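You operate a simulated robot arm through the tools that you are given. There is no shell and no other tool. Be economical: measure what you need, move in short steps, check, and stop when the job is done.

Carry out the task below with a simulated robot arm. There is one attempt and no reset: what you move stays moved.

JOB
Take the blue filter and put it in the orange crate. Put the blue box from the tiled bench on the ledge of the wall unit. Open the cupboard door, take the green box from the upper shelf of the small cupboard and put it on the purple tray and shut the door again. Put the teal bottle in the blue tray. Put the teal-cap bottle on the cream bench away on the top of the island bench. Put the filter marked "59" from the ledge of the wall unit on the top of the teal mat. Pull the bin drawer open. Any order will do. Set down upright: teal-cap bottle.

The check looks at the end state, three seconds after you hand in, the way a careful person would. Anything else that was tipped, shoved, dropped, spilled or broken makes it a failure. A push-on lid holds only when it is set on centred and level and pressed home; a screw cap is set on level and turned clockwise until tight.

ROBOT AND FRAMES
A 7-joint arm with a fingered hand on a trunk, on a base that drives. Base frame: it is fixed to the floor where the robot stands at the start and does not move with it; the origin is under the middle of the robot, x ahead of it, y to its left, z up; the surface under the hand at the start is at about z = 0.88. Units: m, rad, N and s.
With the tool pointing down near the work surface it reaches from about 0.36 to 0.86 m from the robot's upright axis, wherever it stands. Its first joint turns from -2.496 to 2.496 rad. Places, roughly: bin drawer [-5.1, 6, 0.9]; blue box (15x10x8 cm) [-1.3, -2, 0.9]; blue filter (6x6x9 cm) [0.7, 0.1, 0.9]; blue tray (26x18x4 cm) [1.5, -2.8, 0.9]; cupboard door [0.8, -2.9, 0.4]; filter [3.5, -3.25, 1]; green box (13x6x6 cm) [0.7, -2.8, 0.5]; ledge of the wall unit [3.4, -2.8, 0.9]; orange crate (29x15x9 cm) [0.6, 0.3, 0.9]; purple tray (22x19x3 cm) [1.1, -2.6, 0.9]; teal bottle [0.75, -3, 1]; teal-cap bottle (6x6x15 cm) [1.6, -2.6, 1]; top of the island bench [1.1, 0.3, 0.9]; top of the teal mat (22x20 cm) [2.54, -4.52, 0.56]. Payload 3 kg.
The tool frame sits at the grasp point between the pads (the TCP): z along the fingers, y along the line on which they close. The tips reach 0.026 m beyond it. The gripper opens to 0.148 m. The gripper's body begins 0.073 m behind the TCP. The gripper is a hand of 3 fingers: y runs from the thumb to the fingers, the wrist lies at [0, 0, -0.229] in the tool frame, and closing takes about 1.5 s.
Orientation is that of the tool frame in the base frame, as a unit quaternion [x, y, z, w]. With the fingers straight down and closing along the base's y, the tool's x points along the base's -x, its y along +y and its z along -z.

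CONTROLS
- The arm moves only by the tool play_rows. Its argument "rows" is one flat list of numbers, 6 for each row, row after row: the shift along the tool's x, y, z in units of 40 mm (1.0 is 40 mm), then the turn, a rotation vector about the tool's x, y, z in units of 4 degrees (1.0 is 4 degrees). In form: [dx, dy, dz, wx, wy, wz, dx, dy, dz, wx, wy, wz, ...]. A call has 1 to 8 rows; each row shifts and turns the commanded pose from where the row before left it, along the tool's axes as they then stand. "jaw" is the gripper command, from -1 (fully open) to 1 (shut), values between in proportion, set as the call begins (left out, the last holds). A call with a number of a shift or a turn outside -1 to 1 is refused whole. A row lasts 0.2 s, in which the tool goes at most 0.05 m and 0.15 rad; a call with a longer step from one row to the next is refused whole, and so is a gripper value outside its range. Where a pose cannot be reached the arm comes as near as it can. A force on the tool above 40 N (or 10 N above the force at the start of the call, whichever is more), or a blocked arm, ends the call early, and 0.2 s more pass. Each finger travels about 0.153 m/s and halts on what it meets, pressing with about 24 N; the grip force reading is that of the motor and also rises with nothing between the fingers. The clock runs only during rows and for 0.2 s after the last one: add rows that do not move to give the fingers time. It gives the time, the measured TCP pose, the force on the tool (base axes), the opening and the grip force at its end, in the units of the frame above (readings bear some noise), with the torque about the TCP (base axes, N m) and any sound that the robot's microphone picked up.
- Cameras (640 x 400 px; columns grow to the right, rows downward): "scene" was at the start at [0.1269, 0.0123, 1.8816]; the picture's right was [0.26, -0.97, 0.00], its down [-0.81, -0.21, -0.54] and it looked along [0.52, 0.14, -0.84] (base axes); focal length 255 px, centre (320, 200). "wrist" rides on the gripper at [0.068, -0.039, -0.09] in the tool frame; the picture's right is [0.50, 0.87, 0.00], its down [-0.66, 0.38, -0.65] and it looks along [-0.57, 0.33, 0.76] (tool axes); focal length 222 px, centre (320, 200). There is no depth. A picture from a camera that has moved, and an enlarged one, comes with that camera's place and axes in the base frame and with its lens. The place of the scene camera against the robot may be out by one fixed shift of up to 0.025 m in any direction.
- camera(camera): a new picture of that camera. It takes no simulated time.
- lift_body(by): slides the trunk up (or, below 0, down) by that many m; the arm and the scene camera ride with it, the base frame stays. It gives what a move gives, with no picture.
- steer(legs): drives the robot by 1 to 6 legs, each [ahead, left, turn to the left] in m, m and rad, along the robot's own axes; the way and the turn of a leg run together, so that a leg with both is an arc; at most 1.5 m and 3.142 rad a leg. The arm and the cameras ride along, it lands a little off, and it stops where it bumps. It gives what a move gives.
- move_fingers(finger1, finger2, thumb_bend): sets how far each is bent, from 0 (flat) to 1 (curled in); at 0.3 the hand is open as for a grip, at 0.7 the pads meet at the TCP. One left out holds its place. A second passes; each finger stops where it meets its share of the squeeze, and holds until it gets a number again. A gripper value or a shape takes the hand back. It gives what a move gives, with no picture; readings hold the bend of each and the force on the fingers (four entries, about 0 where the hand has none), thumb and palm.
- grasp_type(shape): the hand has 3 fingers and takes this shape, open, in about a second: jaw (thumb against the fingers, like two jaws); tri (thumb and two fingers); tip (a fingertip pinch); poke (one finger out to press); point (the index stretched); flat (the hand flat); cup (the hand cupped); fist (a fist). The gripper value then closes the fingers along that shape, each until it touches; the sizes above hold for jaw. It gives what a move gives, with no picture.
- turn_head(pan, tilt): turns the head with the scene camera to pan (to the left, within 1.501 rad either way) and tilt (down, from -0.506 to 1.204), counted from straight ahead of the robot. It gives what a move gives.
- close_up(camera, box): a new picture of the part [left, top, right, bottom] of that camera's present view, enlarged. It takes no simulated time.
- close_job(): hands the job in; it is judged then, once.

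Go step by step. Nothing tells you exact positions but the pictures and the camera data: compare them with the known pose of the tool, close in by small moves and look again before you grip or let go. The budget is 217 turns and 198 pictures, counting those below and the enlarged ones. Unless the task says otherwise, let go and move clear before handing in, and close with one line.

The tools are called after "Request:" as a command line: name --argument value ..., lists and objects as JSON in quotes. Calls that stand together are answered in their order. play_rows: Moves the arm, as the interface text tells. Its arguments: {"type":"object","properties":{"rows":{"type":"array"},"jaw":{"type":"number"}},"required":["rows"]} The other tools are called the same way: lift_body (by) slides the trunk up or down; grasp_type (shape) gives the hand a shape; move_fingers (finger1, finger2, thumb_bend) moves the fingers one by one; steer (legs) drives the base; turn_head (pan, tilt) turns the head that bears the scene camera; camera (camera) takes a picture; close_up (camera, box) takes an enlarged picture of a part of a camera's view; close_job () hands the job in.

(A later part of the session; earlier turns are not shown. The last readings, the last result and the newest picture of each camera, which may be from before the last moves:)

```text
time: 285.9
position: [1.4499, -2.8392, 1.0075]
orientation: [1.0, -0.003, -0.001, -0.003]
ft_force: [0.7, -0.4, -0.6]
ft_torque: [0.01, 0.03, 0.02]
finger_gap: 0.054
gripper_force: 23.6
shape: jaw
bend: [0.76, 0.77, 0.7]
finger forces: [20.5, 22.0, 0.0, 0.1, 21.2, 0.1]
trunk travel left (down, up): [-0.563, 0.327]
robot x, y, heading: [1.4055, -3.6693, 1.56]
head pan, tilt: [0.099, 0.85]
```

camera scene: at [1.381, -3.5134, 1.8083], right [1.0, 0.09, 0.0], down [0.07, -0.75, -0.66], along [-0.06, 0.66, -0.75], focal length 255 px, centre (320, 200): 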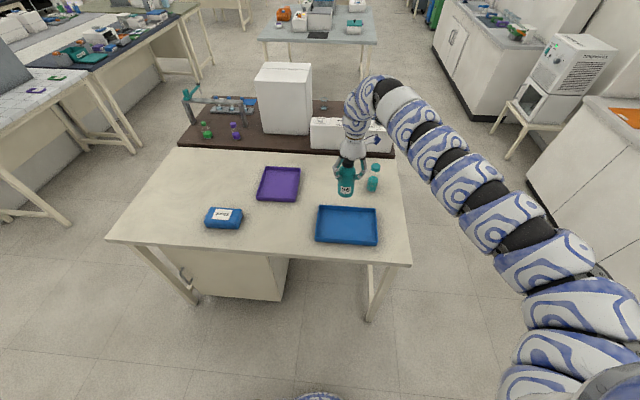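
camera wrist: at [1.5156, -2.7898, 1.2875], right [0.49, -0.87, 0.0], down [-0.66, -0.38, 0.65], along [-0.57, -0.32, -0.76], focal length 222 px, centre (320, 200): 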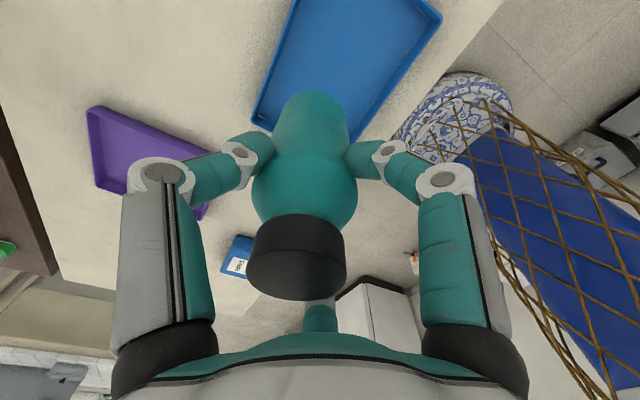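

Request:
play_rows --rows '[0, 0, 0.08, 0, 0, 0, 0, 0, 0.08, 0, 0, 0, 0, 0, 0.08, 0, 0, 0]'

```text
time: 286.8
position: [1.4492, -2.8403, 1.0007]
orientation: [1.0, -0.003, -0.002, -0.005]
ft_force: [4.4, 0.9, 26.0]
ft_torque: [0.18, 0.13, -0.06]
finger_gap: 0.0544
gripper_force: 23.8
shape: jaw
bend: [0.76, 0.78, 0.7]
finger forces: [25.2, 25.1, 0.1, 0.1, 26.3, 0.0]
trunk travel left (down, up): [-0.563, 0.327]
robot x, y, heading: [1.4086, -3.672, 1.566]
head pan, tilt: [0.099, 0.85]
```

Request:
play_rows --rows '[0, 0, -0.08, 0, 0, 0, 0, 0, 0, 0, 0, 0]'

Request:
play_rows --rows '[0, 0, 0, 0, 0, 0, 0, 0, 0, 0, 0, 0, 0, 0, 0, 0, 0, 0, 0, 0, 0, 0, 0, 0]' --jaw -0.7

Request:
lift_body --by 0.2

Request:
camera --camera "wrist"

Request:
camera --camera "scene"

```text
time: 287.4
position: [1.4502, -2.8394, 1.0027]
orientation: [1.0, -0.004, -0.001, -0.001]
ft_force: [0.5, 0.4, 5.8]
ft_torque: [0.08, 0.08, 0.01]
finger_gap: 0.0543
gripper_force: 23.9
shape: jaw
bend: [0.76, 0.39, 0.7]
finger forces: [23.5, 25.2, 0.0, 0.1, 24.6, 0.0]
trunk travel left (down, up): [-0.563, 0.327]
robot x, y, heading: [1.4045, -3.6674, 1.561]
head pan, tilt: [0.099, 0.85]
```

```text
time: 288.4
position: [1.451, -2.8383, 1.0034]
orientation: [1.0, -0.004, -0.001, -0.003]
ft_force: [0.4, 0.4, -0.9]
ft_torque: [0.04, 0.0, 0.0]
finger_gap: 0.1255
gripper_force: 0.1
shape: jaw
bend: [0.25, 0.25, 0.4]
finger forces: [0.0, 0.0, 0.0, 0.0, 0.0, 0.1]
trunk travel left (down, up): [-0.563, 0.327]
robot x, y, heading: [1.409, -3.6691, 1.56]
head pan, tilt: [0.099, 0.85]
```

```text
time: 290.5
position: [1.45, -2.8395, 1.2022]
orientation: [1.0, -0.003, -0.001, -0.003]
ft_force: [-0.4, -0.5, -0.4]
ft_torque: [-0.02, -0.02, -0.02]
finger_gap: 0.1253
gripper_force: 0.0
shape: jaw
bend: [0.25, 0.25, 0.4]
finger forces: [0.0, 0.0, 0.0, 0.0, 0.1, 0.0]
trunk travel left (down, up): [-0.763, 0.127]
robot x, y, heading: [1.4128, -3.671, 1.564]
head pan, tilt: [0.099, 0.85]
```

```text
86 pictures are left
camera wrist: at [1.5179, -2.8013, 1.2927], right [0.49, -0.87, -0.01], down [-0.66, -0.38, 0.65], along [-0.57, -0.32, -0.76], focal length 222 px, centre (320, 200)
```

wrist: 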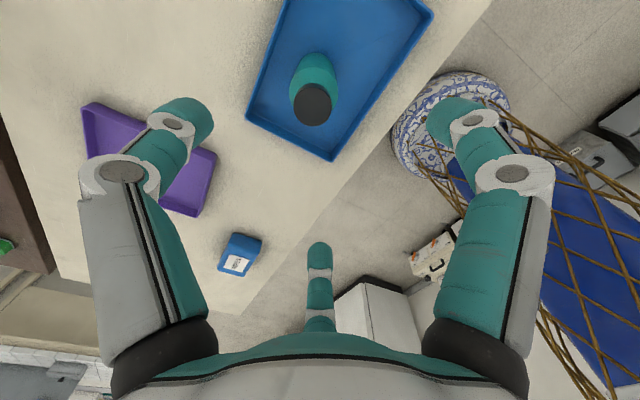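

```text
85 pictures are left
camera scene: at [1.381, -3.5158, 1.8306], right [1.0, 0.09, 0.0], down [0.07, -0.75, -0.66], along [-0.06, 0.66, -0.75], focal length 255 px, centre (320, 200)
```

scene: 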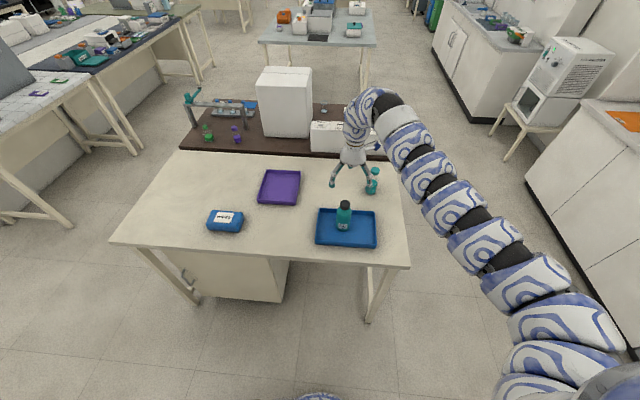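

The teal bottle stands in the tray. Now the small cupboard under the bench, starting with a closer look at its door.

Request:
close_up --camera "scene" --box '[130, 230, 330, 330]'

Request:
steer --legs '[[-0.45, 0.3, 0]]'

Request:
lift_body --by -0.4

Request:
turn_head --pan 0.3 --tilt 0.6

Request:
camera --camera "scene"

```text
3.20 times, centred on (230, 280) of scene
camera zoom: at [1.381, -3.5158, 1.8306], right [1.0, 0.09, 0.0], down [0.07, -0.75, -0.66], along [-0.06, 0.66, -0.75], focal length 817 px, centre (608, -56)
```

zoom: 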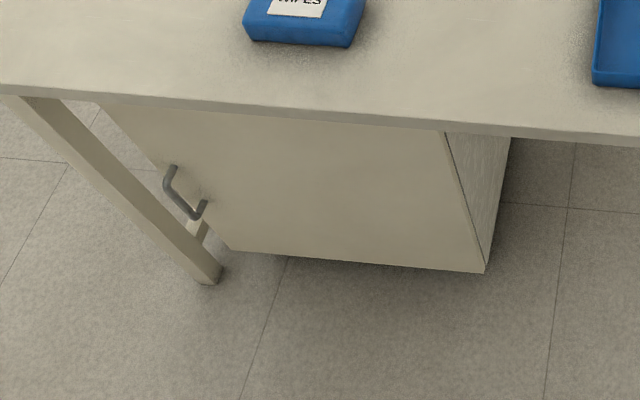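

```text
time: 293.7
position: [1.1468, -3.276, 1.2015]
orientation: [1.0, 0.002, -0.001, -0.002]
ft_force: [-1.3, -0.4, -0.3]
ft_torque: [-0.01, 0.02, 0.01]
finger_gap: 0.1255
gripper_force: 0.1
shape: jaw
bend: [0.25, 0.25, 0.4]
finger forces: [0.0, 0.0, 0.0, 0.0, 0.0, 0.0]
trunk travel left (down, up): [-0.763, 0.127]
robot x, y, heading: [1.1132, -4.1057, 1.573]
head pan, tilt: [0.099, 0.85]
stopped in leg 1: the robot was blocked; the commanded pose is now the measured one
```

```text
time: 297.5
position: [1.1455, -3.2766, 0.8029]
orientation: [1.0, 0.003, -0.001, -0.002]
ft_force: [0.0, 0.2, -0.2]
ft_torque: [0.02, 0.01, 0.03]
finger_gap: 0.1254
gripper_force: 0.0
shape: jaw
bend: [0.25, 0.25, 0.4]
finger forces: [0.0, 0.1, 0.0, 0.1, 0.0, 0.0]
trunk travel left (down, up): [-0.363, 0.527]
robot x, y, heading: [1.1119, -4.1077, 1.576]
head pan, tilt: [0.099, 0.85]
```

```text
time: 298.3
position: [1.1459, -3.2774, 0.8024]
orientation: [1.0, 0.003, -0.001, -0.002]
ft_force: [-0.3, -0.3, 0.8]
ft_torque: [0.04, 0.0, -0.03]
finger_gap: 0.1254
gripper_force: 0.1
shape: jaw
bend: [0.25, 0.25, 0.4]
finger forces: [0.1, 0.0, 0.0, 0.0, 0.1, 0.0]
trunk travel left (down, up): [-0.363, 0.527]
robot x, y, heading: [1.1115, -4.1091, 1.571]
head pan, tilt: [0.3, 0.6]
```

```text
83 pictures are left
camera scene: at [1.0654, -3.9465, 1.4514], right [0.95, 0.3, 0.0], down [0.17, -0.54, -0.82], along [-0.24, 0.79, -0.57], focal length 255 px, centre (320, 200)
```

scene: 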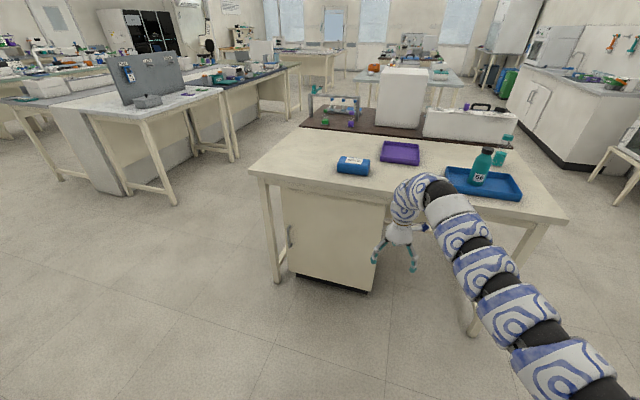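

The cupboard door has a vertical handle at its left side (x ≈ 0.57, z 0.36–0.51) and hinges on the right. It sits under the overhang, so I need a horizontal hand, and I'll turn the wrist step by step in free space.

Request:
steer --legs '[[0.06, 0, 0]]'

Request:
play_rows --rows '[0, 0, 0, 0, 0, 1, 0, 0, 0, 0, 0, 1, 0, 0, 0, 0, 0, 1, 0, 0, 0, 0, 0, 1, 0, 0, 0, 0, 0, 1, 0, 0, 0, 0, 0, 1, 0, 0, 0, 0, 0, 1, 0, 0, 0, 0, 0, 1]'

Request:
play_rows --rows '[0, 0, 0, 0, 0, 1, 0, 0, 0, 0, 0, 1, 0, 0, 0, 0, 0, 1, 0, 0, 0, 0, 0, 1, 0, 0, 0, 0, 0, 1, 0, 0, 0, 0, 0, 1, 0, 0, 0, 0, 0, 1, 0, 0, 0, 0, 0, 1]'

Request:
play_rows --rows '[0, 0, 0, 0, 0, 1, 0, 0, 0, 0, 0, 1, 0, 0, 0, 0, 0, 1, 0, 0, 0, 0, 0, 1, 0, 0, 0, 0, 0, 1, 0, 0, 0, 0, 0, 1, 0, 0, 0, 0, 0, 0.5]'

Request:
play_rows --rows '[-0.4, 0, 0, 0, -1, 0, -0.4, 0, 0, 0, -1, 0, -0.4, 0, 0, 0, -1, 0, -0.4, 0, 0, 0, -1, 0, -0.4, 0, 0, 0, -1, 0, -0.4, 0, 0, 0, -1, 0, -0.4, 0, 0, 0, -1, 0, -0.4, 0, 0, 0, -1, 0]'

```text
time: 299.2
position: [1.1463, -3.2167, 0.8016]
orientation: [1.0, 0.002, -0.001, -0.001]
ft_force: [-0.2, 0.0, -1.0]
ft_torque: [-0.01, 0.01, 0.02]
finger_gap: 0.1255
gripper_force: 0.1
shape: jaw
bend: [0.25, 0.25, 0.4]
finger forces: [0.1, 0.1, 0.0, 0.0, 0.1, 0.0]
trunk travel left (down, up): [-0.363, 0.527]
robot x, y, heading: [1.1092, -4.0468, 1.569]
head pan, tilt: [0.3, 0.6]
```

```text
time: 301.1
position: [1.1463, -3.2163, 0.8018]
orientation: [0.962, -0.274, -0.002, -0.002]
ft_force: [-0.2, 0.8, 0.0]
ft_torque: [0.02, 0.01, 0.01]
finger_gap: 0.1258
gripper_force: 0.0
shape: jaw
bend: [0.25, 0.25, 0.4]
finger forces: [0.1, 0.0, 0.1, 0.0, 0.0, 0.1]
trunk travel left (down, up): [-0.363, 0.527]
robot x, y, heading: [1.1104, -4.0457, 1.57]
head pan, tilt: [0.3, 0.6]
```

```text
time: 302.9
position: [1.1463, -3.2164, 0.8007]
orientation: [0.848, -0.53, -0.003, -0.001]
ft_force: [0.0, 0.1, 0.0]
ft_torque: [-0.01, 0.03, -0.02]
finger_gap: 0.1255
gripper_force: 0.1
shape: jaw
bend: [0.25, 0.25, 0.4]
finger forces: [0.1, 0.0, 0.1, 0.1, 0.1, 0.0]
trunk travel left (down, up): [-0.363, 0.527]
robot x, y, heading: [1.1102, -4.046, 1.573]
head pan, tilt: [0.3, 0.6]
```

```text
time: 304.4
position: [1.1456, -3.216, 0.8023]
orientation: [0.708, -0.706, -0.002, 0.0]
ft_force: [-0.4, -0.2, -0.1]
ft_torque: [0.0, 0.01, -0.03]
finger_gap: 0.1255
gripper_force: 0.1
shape: jaw
bend: [0.25, 0.25, 0.4]
finger forces: [0.1, 0.1, 0.1, 0.1, 0.1, 0.0]
trunk travel left (down, up): [-0.363, 0.527]
robot x, y, heading: [1.1116, -4.0436, 1.576]
head pan, tilt: [0.3, 0.6]
```

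```text
time: 306.2
position: [1.1451, -3.0936, 0.8332]
orientation: [0.68, -0.678, -0.199, -0.196]
ft_force: [-0.3, 0.0, -0.4]
ft_torque: [-0.01, 0.02, -0.02]
finger_gap: 0.1257
gripper_force: 0.1
shape: jaw
bend: [0.25, 0.25, 0.4]
finger forces: [0.1, 0.0, 0.0, 0.0, 0.0, 0.0]
trunk travel left (down, up): [-0.363, 0.527]
robot x, y, heading: [1.1125, -4.0431, 1.571]
head pan, tilt: [0.3, 0.6]
```

The tilt works. I'll lower the trunk so the hand goes below the bench edge, then finish the rotation.

Request:
lift_body --by -0.3

Request:
play_rows --rows '[-0.4, 0, -0.3, 0, -1, 0, -0.4, 0, -0.3, 0, -1, 0, -0.4, 0, -0.3, 0, -1, 0, -0.4, 0, -0.3, 0, -1, 0, -0.4, 0, -0.3, 0, -1, 0, -0.4, 0, -0.3, 0, -1, 0, -0.4, 0, -0.3, 0, -1, 0, -0.4, 0, -0.3, 0, -1, 0]'

Request:
play_rows --rows '[-0.4, 0, -0.2, 0, -1, 0, -0.4, 0, -0.2, 0, -1, 0, -0.4, 0, -0.2, 0, -1, 0, -0.4, 0, -0.2, 0, -1, 0, -0.4, 0, 0, 0, -1, 0, -0.4, 0, 0, 0, -1, 0, -0.2, 0, 0, 0, -0.5, 0]'

Request:
camera --camera "wrist"

Request:
camera --camera "scene"

```text
time: 309.2
position: [1.1446, -3.0942, 0.5333]
orientation: [0.68, -0.678, -0.197, -0.195]
ft_force: [-0.5, -0.5, -0.1]
ft_torque: [0.04, 0.01, 0.01]
finger_gap: 0.1253
gripper_force: 0.0
shape: jaw
bend: [0.25, 0.25, 0.4]
finger forces: [0.0, 0.1, 0.0, 0.0, 0.1, 0.1]
trunk travel left (down, up): [-0.063, 0.827]
robot x, y, heading: [1.1152, -4.0464, 1.574]
head pan, tilt: [0.3, 0.6]
```

```text
time: 311.1
position: [1.1466, -3.077, 0.6883]
orientation: [0.599, -0.598, -0.377, -0.375]
ft_force: [0.6, 0.2, 0.6]
ft_torque: [0.0, 0.01, -0.01]
finger_gap: 0.1256
gripper_force: 0.0
shape: jaw
bend: [0.25, 0.25, 0.4]
finger forces: [0.0, 0.0, 0.1, 0.0, 0.0, 0.0]
trunk travel left (down, up): [-0.063, 0.827]
robot x, y, heading: [1.1119, -4.0478, 1.572]
head pan, tilt: [0.3, 0.6]
```

```text
time: 312.6
position: [1.1467, -3.0797, 0.7999]
orientation: [-0.499, 0.498, 0.504, 0.499]
ft_force: [0.9, -1.5, 0.9]
ft_torque: [-0.01, 0.0, 0.0]
finger_gap: 0.1254
gripper_force: 0.0
shape: jaw
bend: [0.25, 0.25, 0.4]
finger forces: [0.0, 0.0, 0.1, 0.1, 0.0, 0.1]
trunk travel left (down, up): [-0.063, 0.827]
robot x, y, heading: [1.1135, -4.0451, 1.571]
head pan, tilt: [0.3, 0.6]
```

```text
82 pictures are left
camera wrist: at [1.1854, -3.1699, 0.7323], right [-0.87, 0.0, -0.5], down [-0.37, -0.66, 0.65], along [-0.33, 0.75, 0.57], focal length 222 px, centre (320, 200)
```

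wrist: 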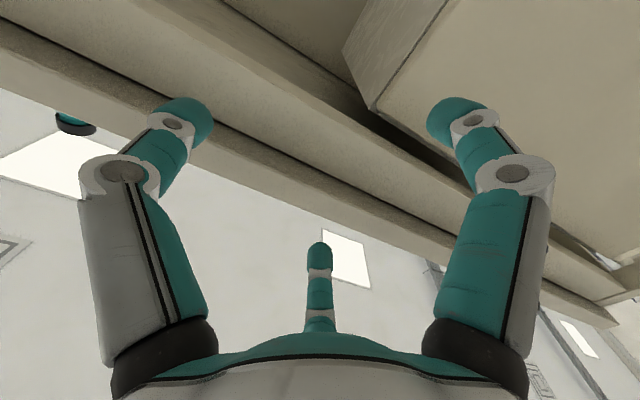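

```text
81 pictures are left
camera scene: at [1.0653, -3.8866, 1.1515], right [0.95, 0.3, 0.0], down [0.17, -0.54, -0.83], along [-0.24, 0.79, -0.56], focal length 255 px, centre (320, 200)
```

scene: 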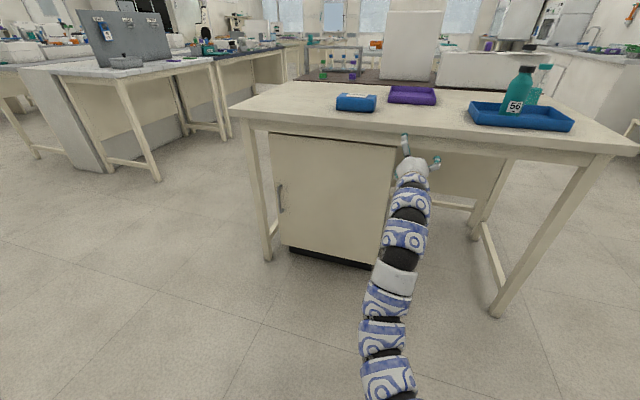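

The hand is horizontal now. I'll lower it to the handle's height and strafe left in front of the handle.

Request:
play_rows --rows '[1, 0, 0, 0, 0, 0, 1, 0, 0, 0, 0, 0, 1, 0, 0, 0, 0, 0, 1, 0, 0, 0, 0, 0, 1, 0, 0, 0, 0, 0, 1, 0, 0, 0, 0, 0, 1, 0, 0, 0, 0, 0, 1, 0, 0, 0, 0, 0]'

Request:
steer --legs '[[0, 0.55, 0]]'

Request:
camera --camera "wrist"

Request:
turn_head --pan 0 --tilt 0.6

Request:
camera --camera "scene"

```text
time: 314.4
position: [1.1444, -3.0778, 0.4793]
orientation: [-0.5, 0.498, 0.503, 0.499]
ft_force: [-0.3, -0.2, 0.5]
ft_torque: [-0.04, 0.0, 0.0]
finger_gap: 0.1254
gripper_force: 0.0
shape: jaw
bend: [0.25, 0.25, 0.4]
finger forces: [0.0, 0.0, 0.1, 0.0, 0.1, 0.0]
trunk travel left (down, up): [-0.063, 0.827]
robot x, y, heading: [1.1155, -4.0462, 1.567]
head pan, tilt: [0.3, 0.6]
```

```text
time: 317.6
position: [0.5867, -3.0817, 0.4803]
orientation: [-0.501, 0.497, 0.504, 0.498]
ft_force: [-0.3, 0.2, 0.4]
ft_torque: [-0.03, 0.04, 0.01]
finger_gap: 0.1256
gripper_force: 0.1
shape: jaw
bend: [0.25, 0.25, 0.4]
finger forces: [0.0, 0.0, 0.1, 0.0, 0.0, 0.0]
trunk travel left (down, up): [-0.063, 0.827]
robot x, y, heading: [0.5644, -4.045, 1.581]
head pan, tilt: [0.3, 0.6]
```

```text
80 pictures are left
camera wrist: at [0.6266, -3.1708, 0.412], right [-0.87, -0.01, -0.5], down [-0.37, -0.66, 0.65], along [-0.34, 0.75, 0.57], focal length 222 px, centre (320, 200)
```

wrist: 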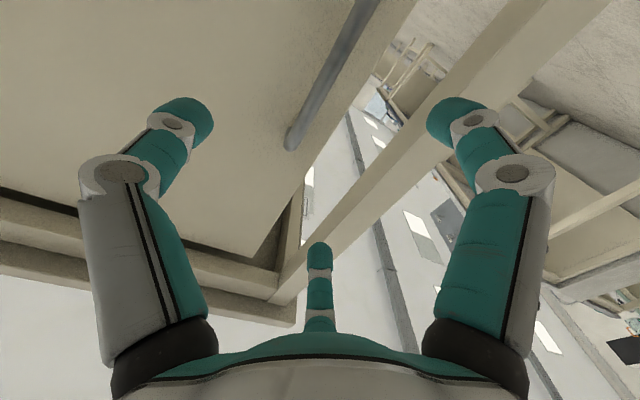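

```text
time: 318.4
position: [0.5863, -3.0814, 0.4805]
orientation: [-0.501, 0.496, 0.505, 0.498]
ft_force: [0.0, 0.2, -0.8]
ft_torque: [-0.04, -0.01, 0.03]
finger_gap: 0.1255
gripper_force: 0.1
shape: jaw
bend: [0.25, 0.25, 0.4]
finger forces: [0.0, 0.0, 0.1, 0.0, 0.0, 0.1]
trunk travel left (down, up): [-0.063, 0.827]
robot x, y, heading: [0.5602, -4.0485, 1.585]
head pan, tilt: [0.0, 0.6]
```

```text
79 pictures are left
camera scene: at [0.5403, -3.8859, 1.1515], right [1.0, 0.01, 0.0], down [0.01, -0.56, -0.83], along [-0.01, 0.82, -0.57], focal length 255 px, centre (320, 200)
```

scene: 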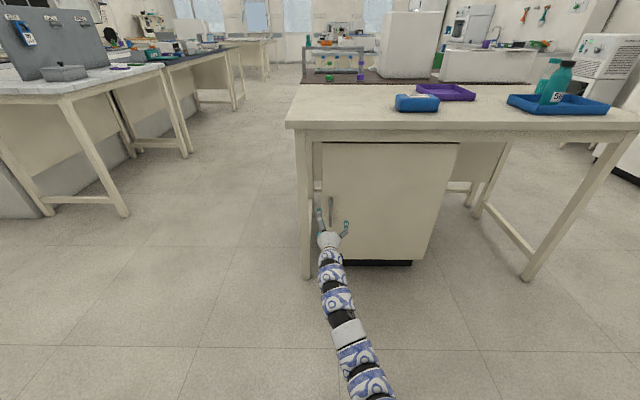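

Request:
play_rows --rows '[0.6, 0, 0.6, 0, 0, 0, 0, 0, 0.6, 0, 0, 0, 0, 0, 0.6, 0, 0, 0]' --jaw 0

Request:
camera --camera "wrist"

Request:
close_up --camera "scene" --box '[280, 160, 400, 260]'

```text
time: 319.2
position: [0.5857, -3.0075, 0.4574]
orientation: [-0.501, 0.496, 0.505, 0.497]
ft_force: [-1.0, -0.7, 0.0]
ft_torque: [-0.05, 0.01, 0.0]
finger_gap: 0.0745
gripper_force: 0.0
shape: jaw
bend: [0.36, 0.36, 0.7]
finger forces: [0.0, 0.0, 0.0, 0.1, 0.1, 0.1]
trunk travel left (down, up): [-0.063, 0.827]
robot x, y, heading: [0.5641, -4.049, 1.585]
head pan, tilt: [0.0, 0.6]
```

```text
78 pictures are left
camera wrist: at [0.6252, -3.0973, 0.39], right [-0.87, -0.01, -0.5], down [-0.37, -0.66, 0.65], along [-0.33, 0.75, 0.57], focal length 222 px, centre (320, 200)
```

wrist: 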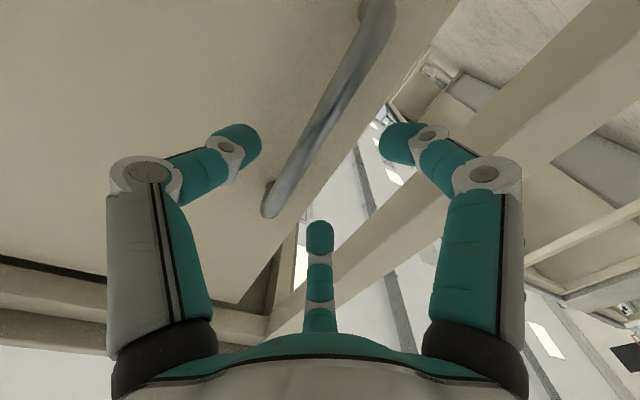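

```text
4.00 times, centred on (340, 210) of scene
camera zoom: at [0.5404, -3.8859, 1.1515], right [1.0, 0.01, 0.0], down [0.01, -0.56, -0.83], along [-0.01, 0.82, -0.56], focal length 1021 px, centre (240, 160)
```

zoom: 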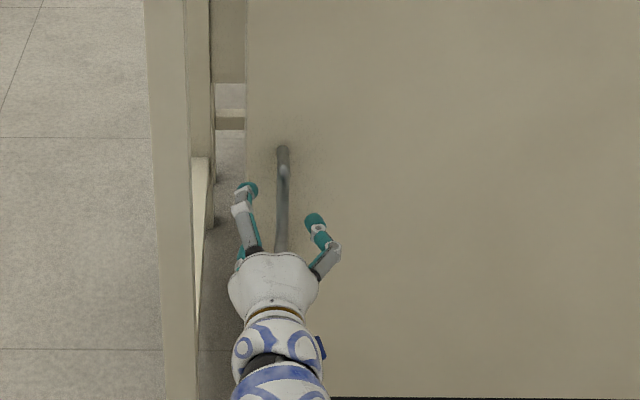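

Request:
play_rows --rows '[0.2, -0.25, 0, 0, 0, 0, 0, 0, 0.35, 0, 0, 0, 0, 0, 0.35, 0, 0, 0]'

Request:
camera --camera "wrist"

```text
time: 320.0
position: [0.5943, -2.98, 0.4482]
orientation: [-0.502, 0.497, 0.504, 0.497]
ft_force: [-0.6, 0.6, 0.1]
ft_torque: [0.0, -0.02, -0.01]
finger_gap: 0.0743
gripper_force: 0.1
shape: jaw
bend: [0.36, 0.36, 0.7]
finger forces: [0.1, 0.1, 0.0, 0.0, 0.1, 0.1]
trunk travel left (down, up): [-0.063, 0.827]
robot x, y, heading: [0.5583, -4.0485, 1.581]
head pan, tilt: [0.0, 0.6]
```

```text
76 pictures are left
camera wrist: at [0.6341, -3.0698, 0.381], right [-0.87, -0.01, -0.5], down [-0.37, -0.66, 0.65], along [-0.34, 0.75, 0.57], focal length 222 px, centre (320, 200)
```

wrist: 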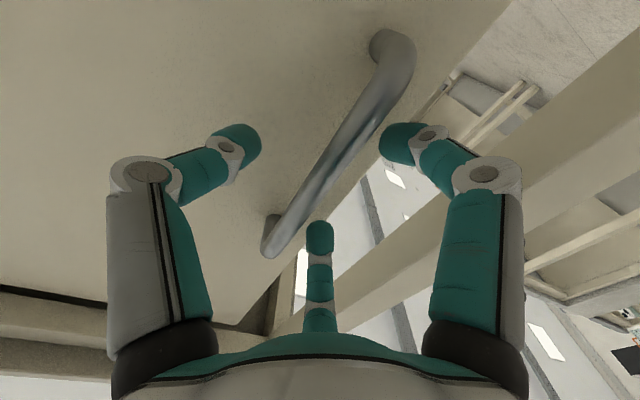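

Request:
play_rows --rows '[0, 0, 0.15, 0, 0, 0, 0, 0, 0, 0, 0, 0, 0, 0, 0, 0, 0, 0, 0, 0, 0, 0, 0, 0, 0, 0, 0, 0, 0, 0]' --jaw 1

Request:
camera --camera "wrist"

```text
time: 321.2
position: [0.5945, -2.9744, 0.449]
orientation: [-0.503, 0.496, 0.504, 0.497]
ft_force: [-0.4, 0.2, -0.6]
ft_torque: [0.04, -0.03, 0.05]
finger_gap: 0.0001
gripper_force: 24.3
shape: jaw
bend: [0.7, 0.7, 0.7]
finger forces: [1.3, 1.5, 0.0, 0.1, 0.0, 0.0]
trunk travel left (down, up): [-0.063, 0.827]
robot x, y, heading: [0.5614, -4.047, 1.585]
head pan, tilt: [0.0, 0.6]
```

```text
75 pictures are left
camera wrist: at [0.6346, -3.0639, 0.3808], right [-0.87, -0.01, -0.5], down [-0.37, -0.66, 0.65], along [-0.34, 0.75, 0.57], focal length 222 px, centre (320, 200)
```

wrist: 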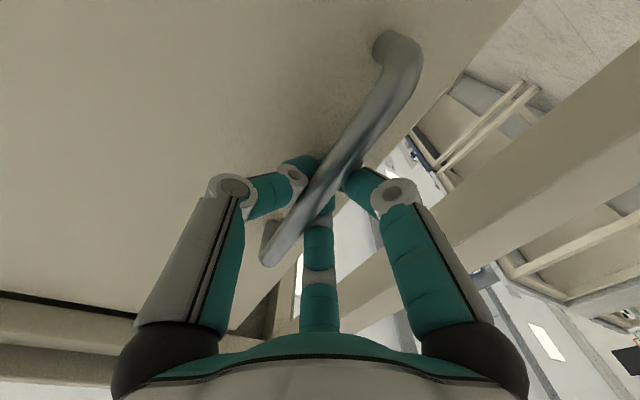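

The fingers have closed behind the handle bar and hooked it. I'll pull gently toward me.

Request:
play_rows --rows '[0, 0, -0.3, 0, 0, 0, 0, 0, -0.5, 0, 0, 0, 0, 0, -0.5, 0, 0, 0, 0, 0, -0.5, 0, 0, 0, 0, -0.1, -0.5, 0, 0, 0, 0, -0.1, -0.5, 0, 0, 0]'

Request:
camera --camera "scene"

Request:
camera --camera "wrist"

```text
time: 322.6
position: [0.6092, -3.088, 0.4473]
orientation: [-0.502, 0.497, 0.504, 0.498]
ft_force: [32.0, 10.0, 4.6]
ft_torque: [-0.02, -0.06, 0.16]
finger_gap: 0.0001
gripper_force: 23.8
shape: jaw
bend: [0.7, 0.7, 0.65]
finger forces: [0.1, 0.0, 0.0, 0.1, 45.1, 0.0]
trunk travel left (down, up): [-0.063, 0.827]
robot x, y, heading: [0.5651, -4.0491, 1.577]
head pan, tilt: [0.0, 0.6]
```

```text
74 pictures are left
camera scene: at [0.5416, -3.8858, 1.1516], right [1.0, 0.01, 0.0], down [0.0, -0.57, -0.82], along [-0.01, 0.82, -0.57], focal length 255 px, centre (320, 200)
```

scene: 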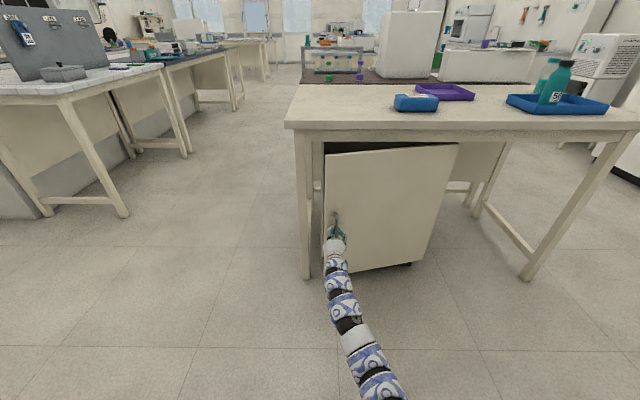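

```text
73 pictures are left
camera wrist: at [0.6483, -3.1768, 0.3805], right [-0.87, -0.01, -0.5], down [-0.37, -0.66, 0.65], along [-0.33, 0.75, 0.57], focal length 222 px, centre (320, 200)
```

wrist: 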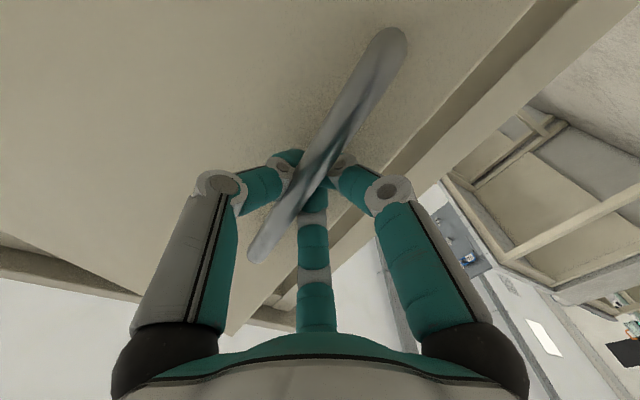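

The door is opening. I'll follow its arc by turning the hand with the door while pulling.

Request:
play_rows --rows '[0, -0.2, -0.1, -1, 0, 0, 0, -0.2, -0.1, -1, 0, 0, 0, -0.1, -0.2, -1, 0, 0, 0, 0, -0.7, -1, 0, 0, 0, 0, -0.75, -1, 0, 0, 0, 0, -0.75, -1, 0, 0]'

Request:
camera --camera "scene"

```text
time: 324.0
position: [0.656, -3.1865, 0.4478]
orientation: [-0.594, 0.381, 0.596, 0.382]
ft_force: [18.7, 10.7, 2.1]
ft_torque: [-0.01, -0.02, 0.05]
finger_gap: 0.0
gripper_force: 23.9
shape: jaw
bend: [0.7, 0.7, 0.68]
finger forces: [0.0, 0.0, 0.1, 0.0, 14.3, 0.0]
trunk travel left (down, up): [-0.063, 0.827]
robot x, y, heading: [0.5631, -4.0479, 1.586]
head pan, tilt: [0.0, 0.6]
```

```text
72 pictures are left
camera scene: at [0.5411, -3.8855, 1.1515], right [1.0, 0.01, 0.0], down [0.01, -0.57, -0.82], along [-0.01, 0.82, -0.57], focal length 255 px, centre (320, 200)
```

scene: 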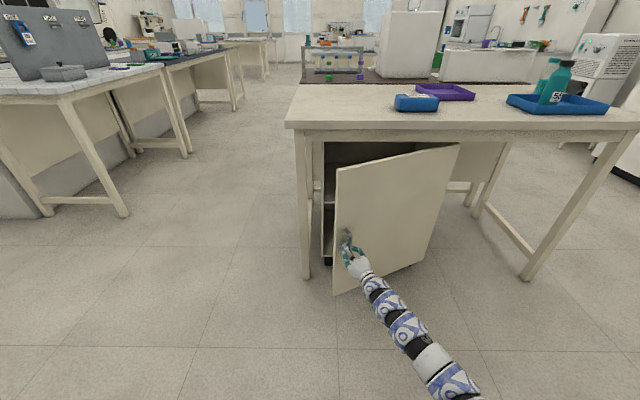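

Request:
play_rows --rows '[0, -0.1, -0.8, -1, 0, 0, 0, -0.05, -0.8, -1, 0, 0, 0, -0.05, -0.8, -1, 0, 0, 0, -0.05, -0.8, -1, 0, 0, 0, -0.05, -0.8, -1, 0, 0]'

Request:
camera --camera "scene"

```text
time: 325.2
position: [0.7492, -3.311, 0.4471]
orientation: [-0.651, 0.271, 0.654, 0.272]
ft_force: [26.6, 28.7, -2.8]
ft_torque: [0.0, 0.06, 0.04]
finger_gap: 0.0
gripper_force: 23.9
shape: jaw
bend: [0.7, 0.7, 0.63]
finger forces: [0.0, 0.0, 0.0, 0.1, 35.5, 0.1]
trunk travel left (down, up): [-0.063, 0.827]
robot x, y, heading: [0.5622, -4.0486, 1.579]
head pan, tilt: [0.0, 0.6]
```

```text
71 pictures are left
camera scene: at [0.5411, -3.8847, 1.1512], right [1.0, 0.01, 0.0], down [0.01, -0.57, -0.82], along [-0.01, 0.82, -0.57], focal length 255 px, centre (320, 200)
```

scene: 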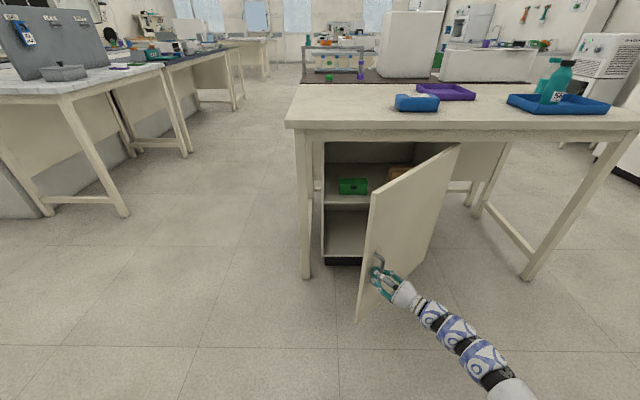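

Request:
play_rows --rows '[0, -0.4, -0.6, -1, 0, 0, 0, -0.25, -0.75, -1, 0, 0, 0, -0.2, -0.75, -1, 0, 0, 0, -0.2, -0.75, -1, 0, 0, 0, -0.2, -0.75, -1, 0, 0]'

Request:
camera --camera "scene"

```text
time: 326.1
position: [0.8391, -3.3519, 0.4461]
orientation: [-0.681, 0.187, 0.683, 0.188]
ft_force: [-14.4, -25.3, 2.0]
ft_torque: [-0.04, 0.02, 0.01]
finger_gap: 0.0
gripper_force: 24.4
shape: jaw
bend: [0.7, 0.7, 0.73]
finger forces: [17.9, 16.9, 0.1, 0.0, 16.4, 0.0]
trunk travel left (down, up): [-0.063, 0.827]
robot x, y, heading: [0.5634, -4.0526, 1.586]
head pan, tilt: [0.0, 0.6]
stopped in row 4: the force on the tool passed its limit at 54 N (the readings are from after the stop); the commanded pose is now the measured one
```

```text
70 pictures are left
camera scene: at [0.539, -3.8877, 1.1518], right [1.0, 0.01, 0.0], down [0.01, -0.56, -0.83], along [-0.01, 0.83, -0.56], focal length 255 px, centre (320, 200)
```

scene: 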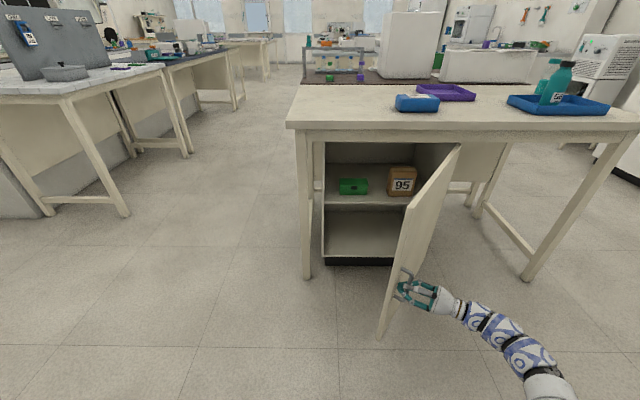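

Request:
play_rows --rows '[0, 0.15, -0.6, -1, 0, 0, 0, 0, -0.75, -1, 0, 0, 0, 0, -0.75, -1, 0, 0, 0, 0, -0.75, -1, 0, 0]'

Request:
camera --camera "scene"

```text
time: 327.0
position: [0.866, -3.399, 0.4131]
orientation: [0.707, -0.11, -0.697, -0.053]
ft_force: [13.3, 30.9, 8.8]
ft_torque: [0.37, 0.17, 1.27]
finger_gap: 0.0001
gripper_force: 23.7
shape: jaw
bend: [0.7, 0.7, 0.73]
finger forces: [0.0, 45.1, 0.0, 0.0, 86.8, 0.1]
out of reach, approached as far as the arm can: row 4
trunk travel left (down, up): [-0.063, 0.827]
robot x, y, heading: [0.5601, -4.0455, 1.582]
head pan, tilt: [0.0, 0.6]
stopped in row 4: the force on the tool passed its limit at 65 N (the readings are from after the stop); the commanded pose is now the measured one
```

```text
69 pictures are left
camera scene: at [0.5419, -3.8864, 1.1516], right [1.0, 0.01, 0.0], down [0.0, -0.56, -0.83], along [-0.01, 0.83, -0.56], focal length 255 px, centre (320, 200)
```

scene: 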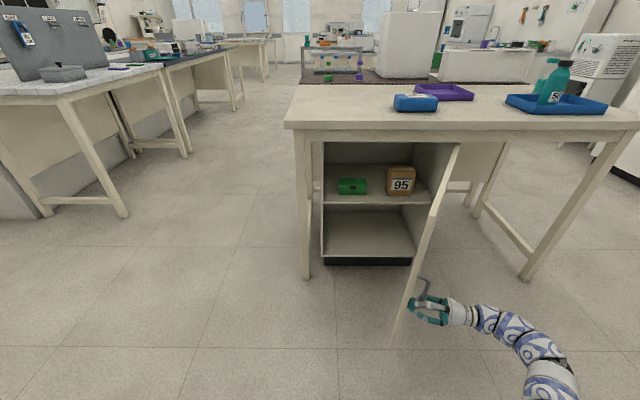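

The door is open about 75° and the green box on the upper shelf is in view. I'll release the handle and back the hand off.

Request:
play_rows --rows '[0, 0, 0, 0, 0, 0, 0, 0, 0, 0, 0, 0, 0, 0, 0, 0, 0, 0, 0, 0, 0, 0, 0, 0]' --jaw 0

Request:
camera --camera "wrist"

```text
time: 328.0
position: [0.8644, -3.4014, 0.4126]
orientation: [0.708, -0.108, -0.697, -0.048]
ft_force: [1.7, 1.3, -0.3]
ft_torque: [-0.02, -0.03, -0.04]
finger_gap: 0.075
gripper_force: 0.1
shape: jaw
bend: [0.36, 0.36, 0.7]
finger forces: [0.1, 0.0, 0.1, 0.0, 1.0, 0.0]
trunk travel left (down, up): [-0.063, 0.827]
robot x, y, heading: [0.5618, -4.0468, 1.577]
head pan, tilt: [0.0, 0.6]
```

```text
68 pictures are left
camera wrist: at [0.9612, -3.3894, 0.3434], right [-0.19, -0.88, -0.43], down [0.55, -0.46, 0.7], along [-0.81, -0.1, 0.57], focal length 222 px, centre (320, 200)
```

wrist: 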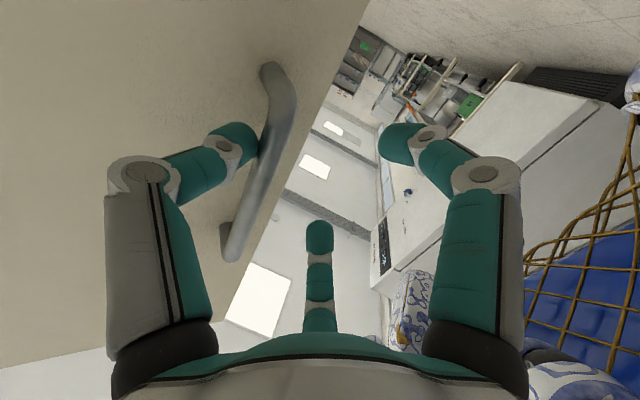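

Request:
play_rows --rows '[0, 0, 0, 0, 0, 0, 0, 0, 0, 0, 0, 0, 0, 0, -0.3, 0, 0, 0, 0, 0, -0.6, 0, 0, 0, 0, 0, -0.8, 0, 0, 0, 0, 0, -0.8, 0, 0, 0, 0, 0, -0.8, 0, 0, 0]' --jaw -0.6

Request:
camera --camera "scene"

```text
time: 329.6
position: [0.885, -3.4067, 0.4128]
orientation: [0.708, -0.111, -0.695, -0.052]
ft_force: [-1.1, -0.4, 0.4]
ft_torque: [-0.03, 0.02, -0.02]
finger_gap: 0.1181
gripper_force: 0.1
shape: jaw
bend: [0.25, 0.25, 0.47]
finger forces: [0.0, 0.0, 0.0, 0.0, 0.1, 0.0]
out of reach, approached as far as the arm can: row 4, 5, 6, 7
trunk travel left (down, up): [-0.063, 0.827]
robot x, y, heading: [0.5613, -4.0517, 1.581]
head pan, tilt: [0.0, 0.6]
```

```text
67 pictures are left
camera scene: at [0.5409, -3.8865, 1.1515], right [1.0, 0.01, 0.0], down [0.01, -0.56, -0.83], along [-0.01, 0.83, -0.56], focal length 255 px, centre (320, 200)
```

scene: 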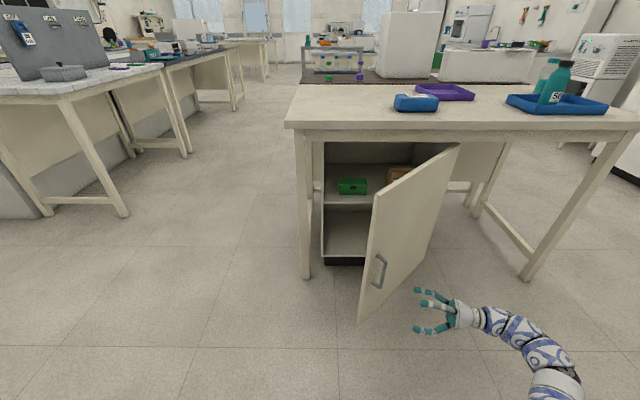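

The door swung back to about 50°, but the opening stays accessible. I'll shift the base right, point the hand north again, and then pass over the door with the trunk raised.

Request:
steer --legs '[[0, -0.25, 0]]'

Request:
play_rows --rows '[0, -0.4, 0, 1, 0, 0, 0, -0.4, 0, 1, 0, 0, 0, -0.4, 0, 1, 0, 0, 0, -0.4, 0, 1, 0, 0, 0, -0.4, 0, 1, 0, 0, 0, -0.4, 0, 1, 0, 0, 0, -0.4, 0, 1, 0, 0, 0, -0.4, 0, 1, 0, 0]'

Request:
play_rows --rows '[0, -0.4, 0, 1, 0, 0, 0, -0.4, 0, 1, 0, 0, 0, -0.4, 0, 1, 0, 0, 0, -0.4, 0, 1, 0, 0, 0, -0.4, 0, 1, 0, 0, 0, -0.4, 0, 1, 0, 0, 0, -0.4, 0, 1, 0, 0, 0, -0.4, 0, 1, 0, 0]'

Request:
camera --camera "scene"

```text
time: 331.5
position: [1.1366, -3.4037, 0.4132]
orientation: [0.708, -0.109, -0.696, -0.051]
ft_force: [0.5, 0.1, -0.5]
ft_torque: [-0.04, 0.01, 0.01]
finger_gap: 0.1185
gripper_force: 0.1
shape: jaw
bend: [0.25, 0.25, 0.47]
finger forces: [0.1, 0.0, 0.0, 0.1, 0.0, 0.1]
trunk travel left (down, up): [-0.063, 0.827]
robot x, y, heading: [0.8165, -4.0455, 1.577]
head pan, tilt: [0.0, 0.6]
```

```text
time: 333.3
position: [1.1948, -3.2925, 0.4041]
orientation: [0.666, -0.298, -0.638, -0.245]
ft_force: [0.4, 0.1, -0.2]
ft_torque: [-0.01, 0.0, -0.01]
finger_gap: 0.1184
gripper_force: 0.1
shape: jaw
bend: [0.25, 0.25, 0.47]
finger forces: [0.0, 0.0, 0.2, 0.0, 0.0, 0.1]
trunk travel left (down, up): [-0.063, 0.827]
robot x, y, heading: [0.814, -4.0484, 1.575]
head pan, tilt: [0.0, 0.6]
```

```text
time: 335.1
position: [1.3008, -3.2274, 0.3992]
orientation: [0.573, -0.461, -0.532, -0.419]
ft_force: [-0.6, -0.3, -0.1]
ft_torque: [-0.02, 0.0, 0.0]
finger_gap: 0.1184
gripper_force: 0.0
shape: jaw
bend: [0.25, 0.25, 0.47]
finger forces: [0.0, 0.0, 0.0, 0.0, 0.0, 0.1]
trunk travel left (down, up): [-0.063, 0.827]
robot x, y, heading: [0.8126, -4.0483, 1.576]
head pan, tilt: [0.0, 0.6]
```

```text
66 pictures are left
camera scene: at [0.7921, -3.8843, 1.1515], right [1.0, 0.01, 0.0], down [0.01, -0.56, -0.83], along [-0.01, 0.82, -0.56], focal length 255 px, centre (320, 200)
```

scene: 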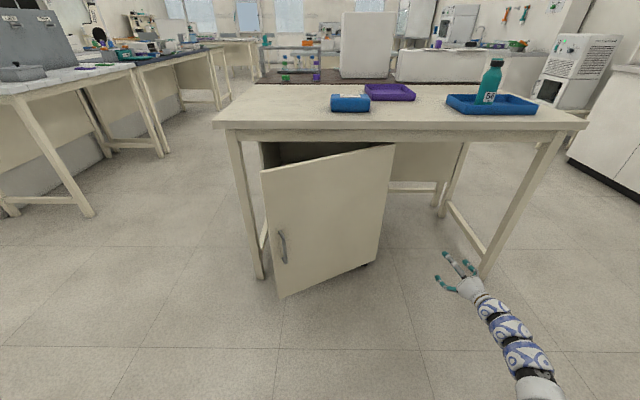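

The door seems to be drifting closed. I'll finish turning the hand north, roll it so one finger is on top, and watch the door.

Request:
play_rows --rows '[0, -0.4, 0, 1, 0, 0, 0, -0.3, 0, 0.7, 0, 0, 0, 0, 0, 0, 0, 1, 0, 0, 0, 0, 0, 1, 0, 0, 0, 0, 0, 1, 0, 0, 0, 0, 0, 1, 0, 0, 0, 0, 0, 1, 0, 0, 0, 0, 0, 1]'

Request:
camera --camera "scene"

```text
time: 336.9
position: [1.3293, -3.222, 0.4007]
orientation: [-0.433, 0.596, 0.587, 0.337]
ft_force: [-0.9, -0.4, -0.1]
ft_torque: [0.05, 0.02, 0.02]
finger_gap: 0.1183
gripper_force: 0.1
shape: jaw
bend: [0.25, 0.25, 0.47]
finger forces: [0.1, 0.0, 0.1, 0.0, 0.0, 0.0]
trunk travel left (down, up): [-0.063, 0.827]
robot x, y, heading: [0.8182, -4.05, 1.581]
head pan, tilt: [0.0, 0.6]
```

```text
65 pictures are left
camera scene: at [0.7921, -3.8843, 1.1515], right [1.0, 0.01, 0.0], down [0.01, -0.56, -0.83], along [-0.01, 0.82, -0.56], focal length 255 px, centre (320, 200)
```

scene: 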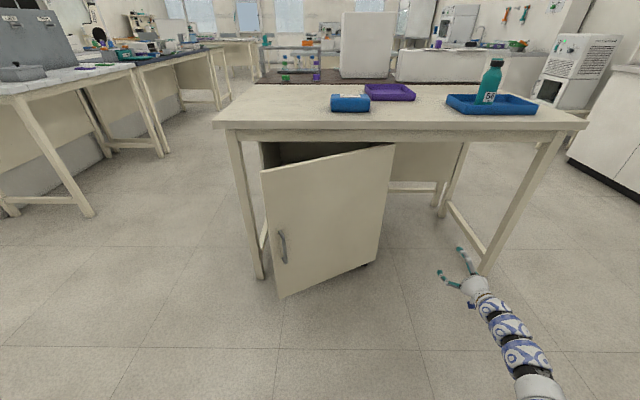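

The door has stopped at about 30°. I'll raise the hand over it, swing the arm left, and then come down left of the door's free edge to push it open from inside.

Request:
lift_body --by 0.4

Request:
lift_body --by 0.2

Request:
play_rows --rows '[0, 0, 0, 0.45, -0.87, 0, 0, 0, 0, 0.45, -0.87, 0, 0.38, 0.9, 0, 0, 0, 0, 0.38, 0.9, 0, 0, 0, 0, 0.38, 0.9, 0, 0, 0, 0, 0.38, 0.9, 0, 0, 0, 0, 0.38, 0.9, 0, 0, 0, 0, 0.38, 0.9, 0, 0, 0, 0]'

Request:
play_rows --rows '[0.38, 0.9, 0, 0, 0, 0, 0.38, 0.9, 0, 0, 0, 0, 0.38, 0.9, 0, 0, 0, 0, 0.38, 0.9, 0, 0, 0, 0, 0.38, 0.9, 0, 0, 0, 0]'

Request:
camera --camera "scene"

```text
time: 340.7
position: [1.3295, -3.2217, 0.8]
orientation: [-0.433, 0.596, 0.586, 0.337]
ft_force: [-0.5, 0.1, -0.2]
ft_torque: [0.02, -0.03, 0.0]
finger_gap: 0.1185
gripper_force: 0.0
shape: jaw
bend: [0.25, 0.25, 0.47]
finger forces: [0.0, 0.0, 0.0, 0.0, 0.0, 0.0]
trunk travel left (down, up): [-0.463, 0.427]
robot x, y, heading: [0.817, -4.0499, 1.579]
head pan, tilt: [0.0, 0.6]
```

```text
time: 342.9
position: [1.3301, -3.2208, 1.0007]
orientation: [-0.433, 0.596, 0.586, 0.338]
ft_force: [-0.7, -0.2, 0.4]
ft_torque: [-0.03, 0.0, 0.05]
finger_gap: 0.1182
gripper_force: 0.0
shape: jaw
bend: [0.25, 0.25, 0.47]
finger forces: [0.0, 0.1, 0.0, 0.0, 0.0, 0.1]
trunk travel left (down, up): [-0.663, 0.227]
robot x, y, heading: [0.8139, -4.0454, 1.577]
head pan, tilt: [0.0, 0.6]
```

```text
time: 344.7
position: [1.0952, -3.2204, 1.0015]
orientation: [-0.386, 0.593, 0.592, 0.387]
ft_force: [0.7, 0.2, -0.2]
ft_torque: [0.0, 0.02, -0.02]
finger_gap: 0.1183
gripper_force: 0.1
shape: jaw
bend: [0.25, 0.25, 0.47]
finger forces: [0.0, 0.1, 0.0, 0.0, 0.1, 0.1]
trunk travel left (down, up): [-0.663, 0.227]
robot x, y, heading: [0.8154, -4.0446, 1.585]
head pan, tilt: [0.0, 0.6]
```

```text
time: 345.9
position: [0.9001, -3.2223, 1.0074]
orientation: [-0.387, 0.592, 0.592, 0.386]
ft_force: [0.3, 0.0, 0.9]
ft_torque: [0.01, -0.05, 0.01]
finger_gap: 0.1181
gripper_force: 0.0
shape: jaw
bend: [0.25, 0.25, 0.47]
finger forces: [0.0, 0.1, 0.0, 0.0, 0.0, 0.1]
trunk travel left (down, up): [-0.663, 0.227]
robot x, y, heading: [0.815, -4.0468, 1.58]
head pan, tilt: [0.0, 0.6]
```

```text
64 pictures are left
camera scene: at [0.7916, -3.8842, 1.7515], right [1.0, 0.01, 0.0], down [0.01, -0.56, -0.83], along [-0.01, 0.82, -0.56], focal length 255 px, centre (320, 200)
```

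scene: 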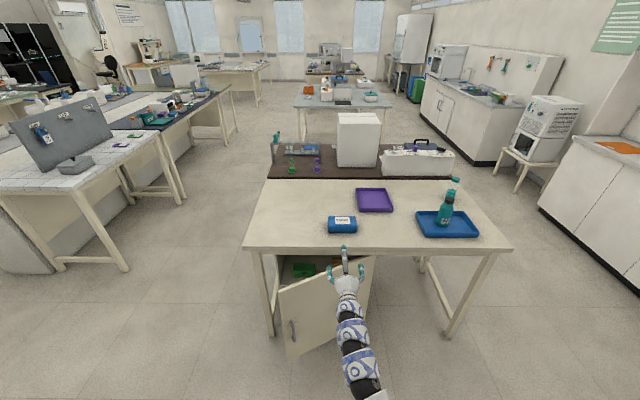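

Request:
steer --legs '[[0, 0.42, 0]]'

Request:
lift_body --by -0.4

Request:
lift_body --by -0.045

Request:
camera --camera "scene"

Request:
camera --camera "wrist"

```text
time: 348.4
position: [0.482, -3.2255, 1.0074]
orientation: [-0.385, 0.593, 0.592, 0.386]
ft_force: [0.0, 0.0, 0.1]
ft_torque: [0.0, 0.05, 0.01]
finger_gap: 0.1184
gripper_force: 0.0
shape: jaw
bend: [0.25, 0.25, 0.47]
finger forces: [0.0, 0.0, 0.1, 0.0, 0.0, 0.1]
trunk travel left (down, up): [-0.663, 0.227]
robot x, y, heading: [0.3945, -4.0506, 1.582]
head pan, tilt: [0.0, 0.6]
```

```text
time: 352.3
position: [0.4839, -3.2267, 0.6077]
orientation: [-0.386, 0.593, 0.592, 0.387]
ft_force: [0.7, -0.5, 0.0]
ft_torque: [0.02, 0.01, -0.02]
finger_gap: 0.1184
gripper_force: 0.1
shape: jaw
bend: [0.25, 0.25, 0.47]
finger forces: [0.0, 0.1, 0.0, 0.0, 0.1, 0.0]
trunk travel left (down, up): [-0.263, 0.627]
robot x, y, heading: [0.3972, -4.052, 1.581]
head pan, tilt: [0.0, 0.6]
```

```text
time: 353.1
position: [0.4818, -3.2257, 0.5632]
orientation: [-0.386, 0.592, 0.592, 0.387]
ft_force: [0.6, 0.3, -0.6]
ft_torque: [0.01, -0.02, -0.01]
finger_gap: 0.1183
gripper_force: 0.1
shape: jaw
bend: [0.25, 0.25, 0.47]
finger forces: [0.1, 0.0, 0.1, 0.0, 0.0, 0.0]
trunk travel left (down, up): [-0.218, 0.672]
robot x, y, heading: [0.402, -4.0514, 1.582]
head pan, tilt: [0.0, 0.6]
```

```text
63 pictures are left
camera scene: at [0.3744, -3.8883, 1.3065], right [1.0, 0.01, 0.0], down [0.01, -0.56, -0.83], along [-0.01, 0.82, -0.56], focal length 255 px, centre (320, 200)
```

scene: 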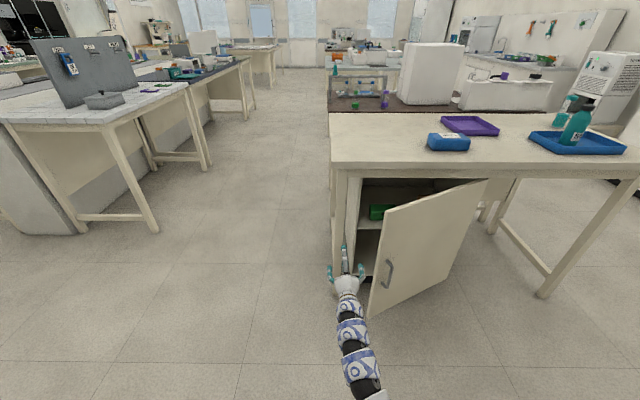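

```text
62 pictures are left
camera wrist: at [0.4907, -3.316, 0.4858], right [-0.99, 0.0, -0.11], down [-0.08, -0.65, 0.75], along [-0.07, 0.76, 0.65], focal length 222 px, centre (320, 200)
```

wrist: 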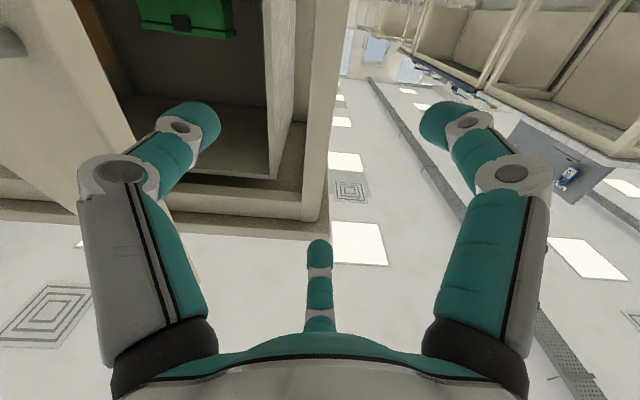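

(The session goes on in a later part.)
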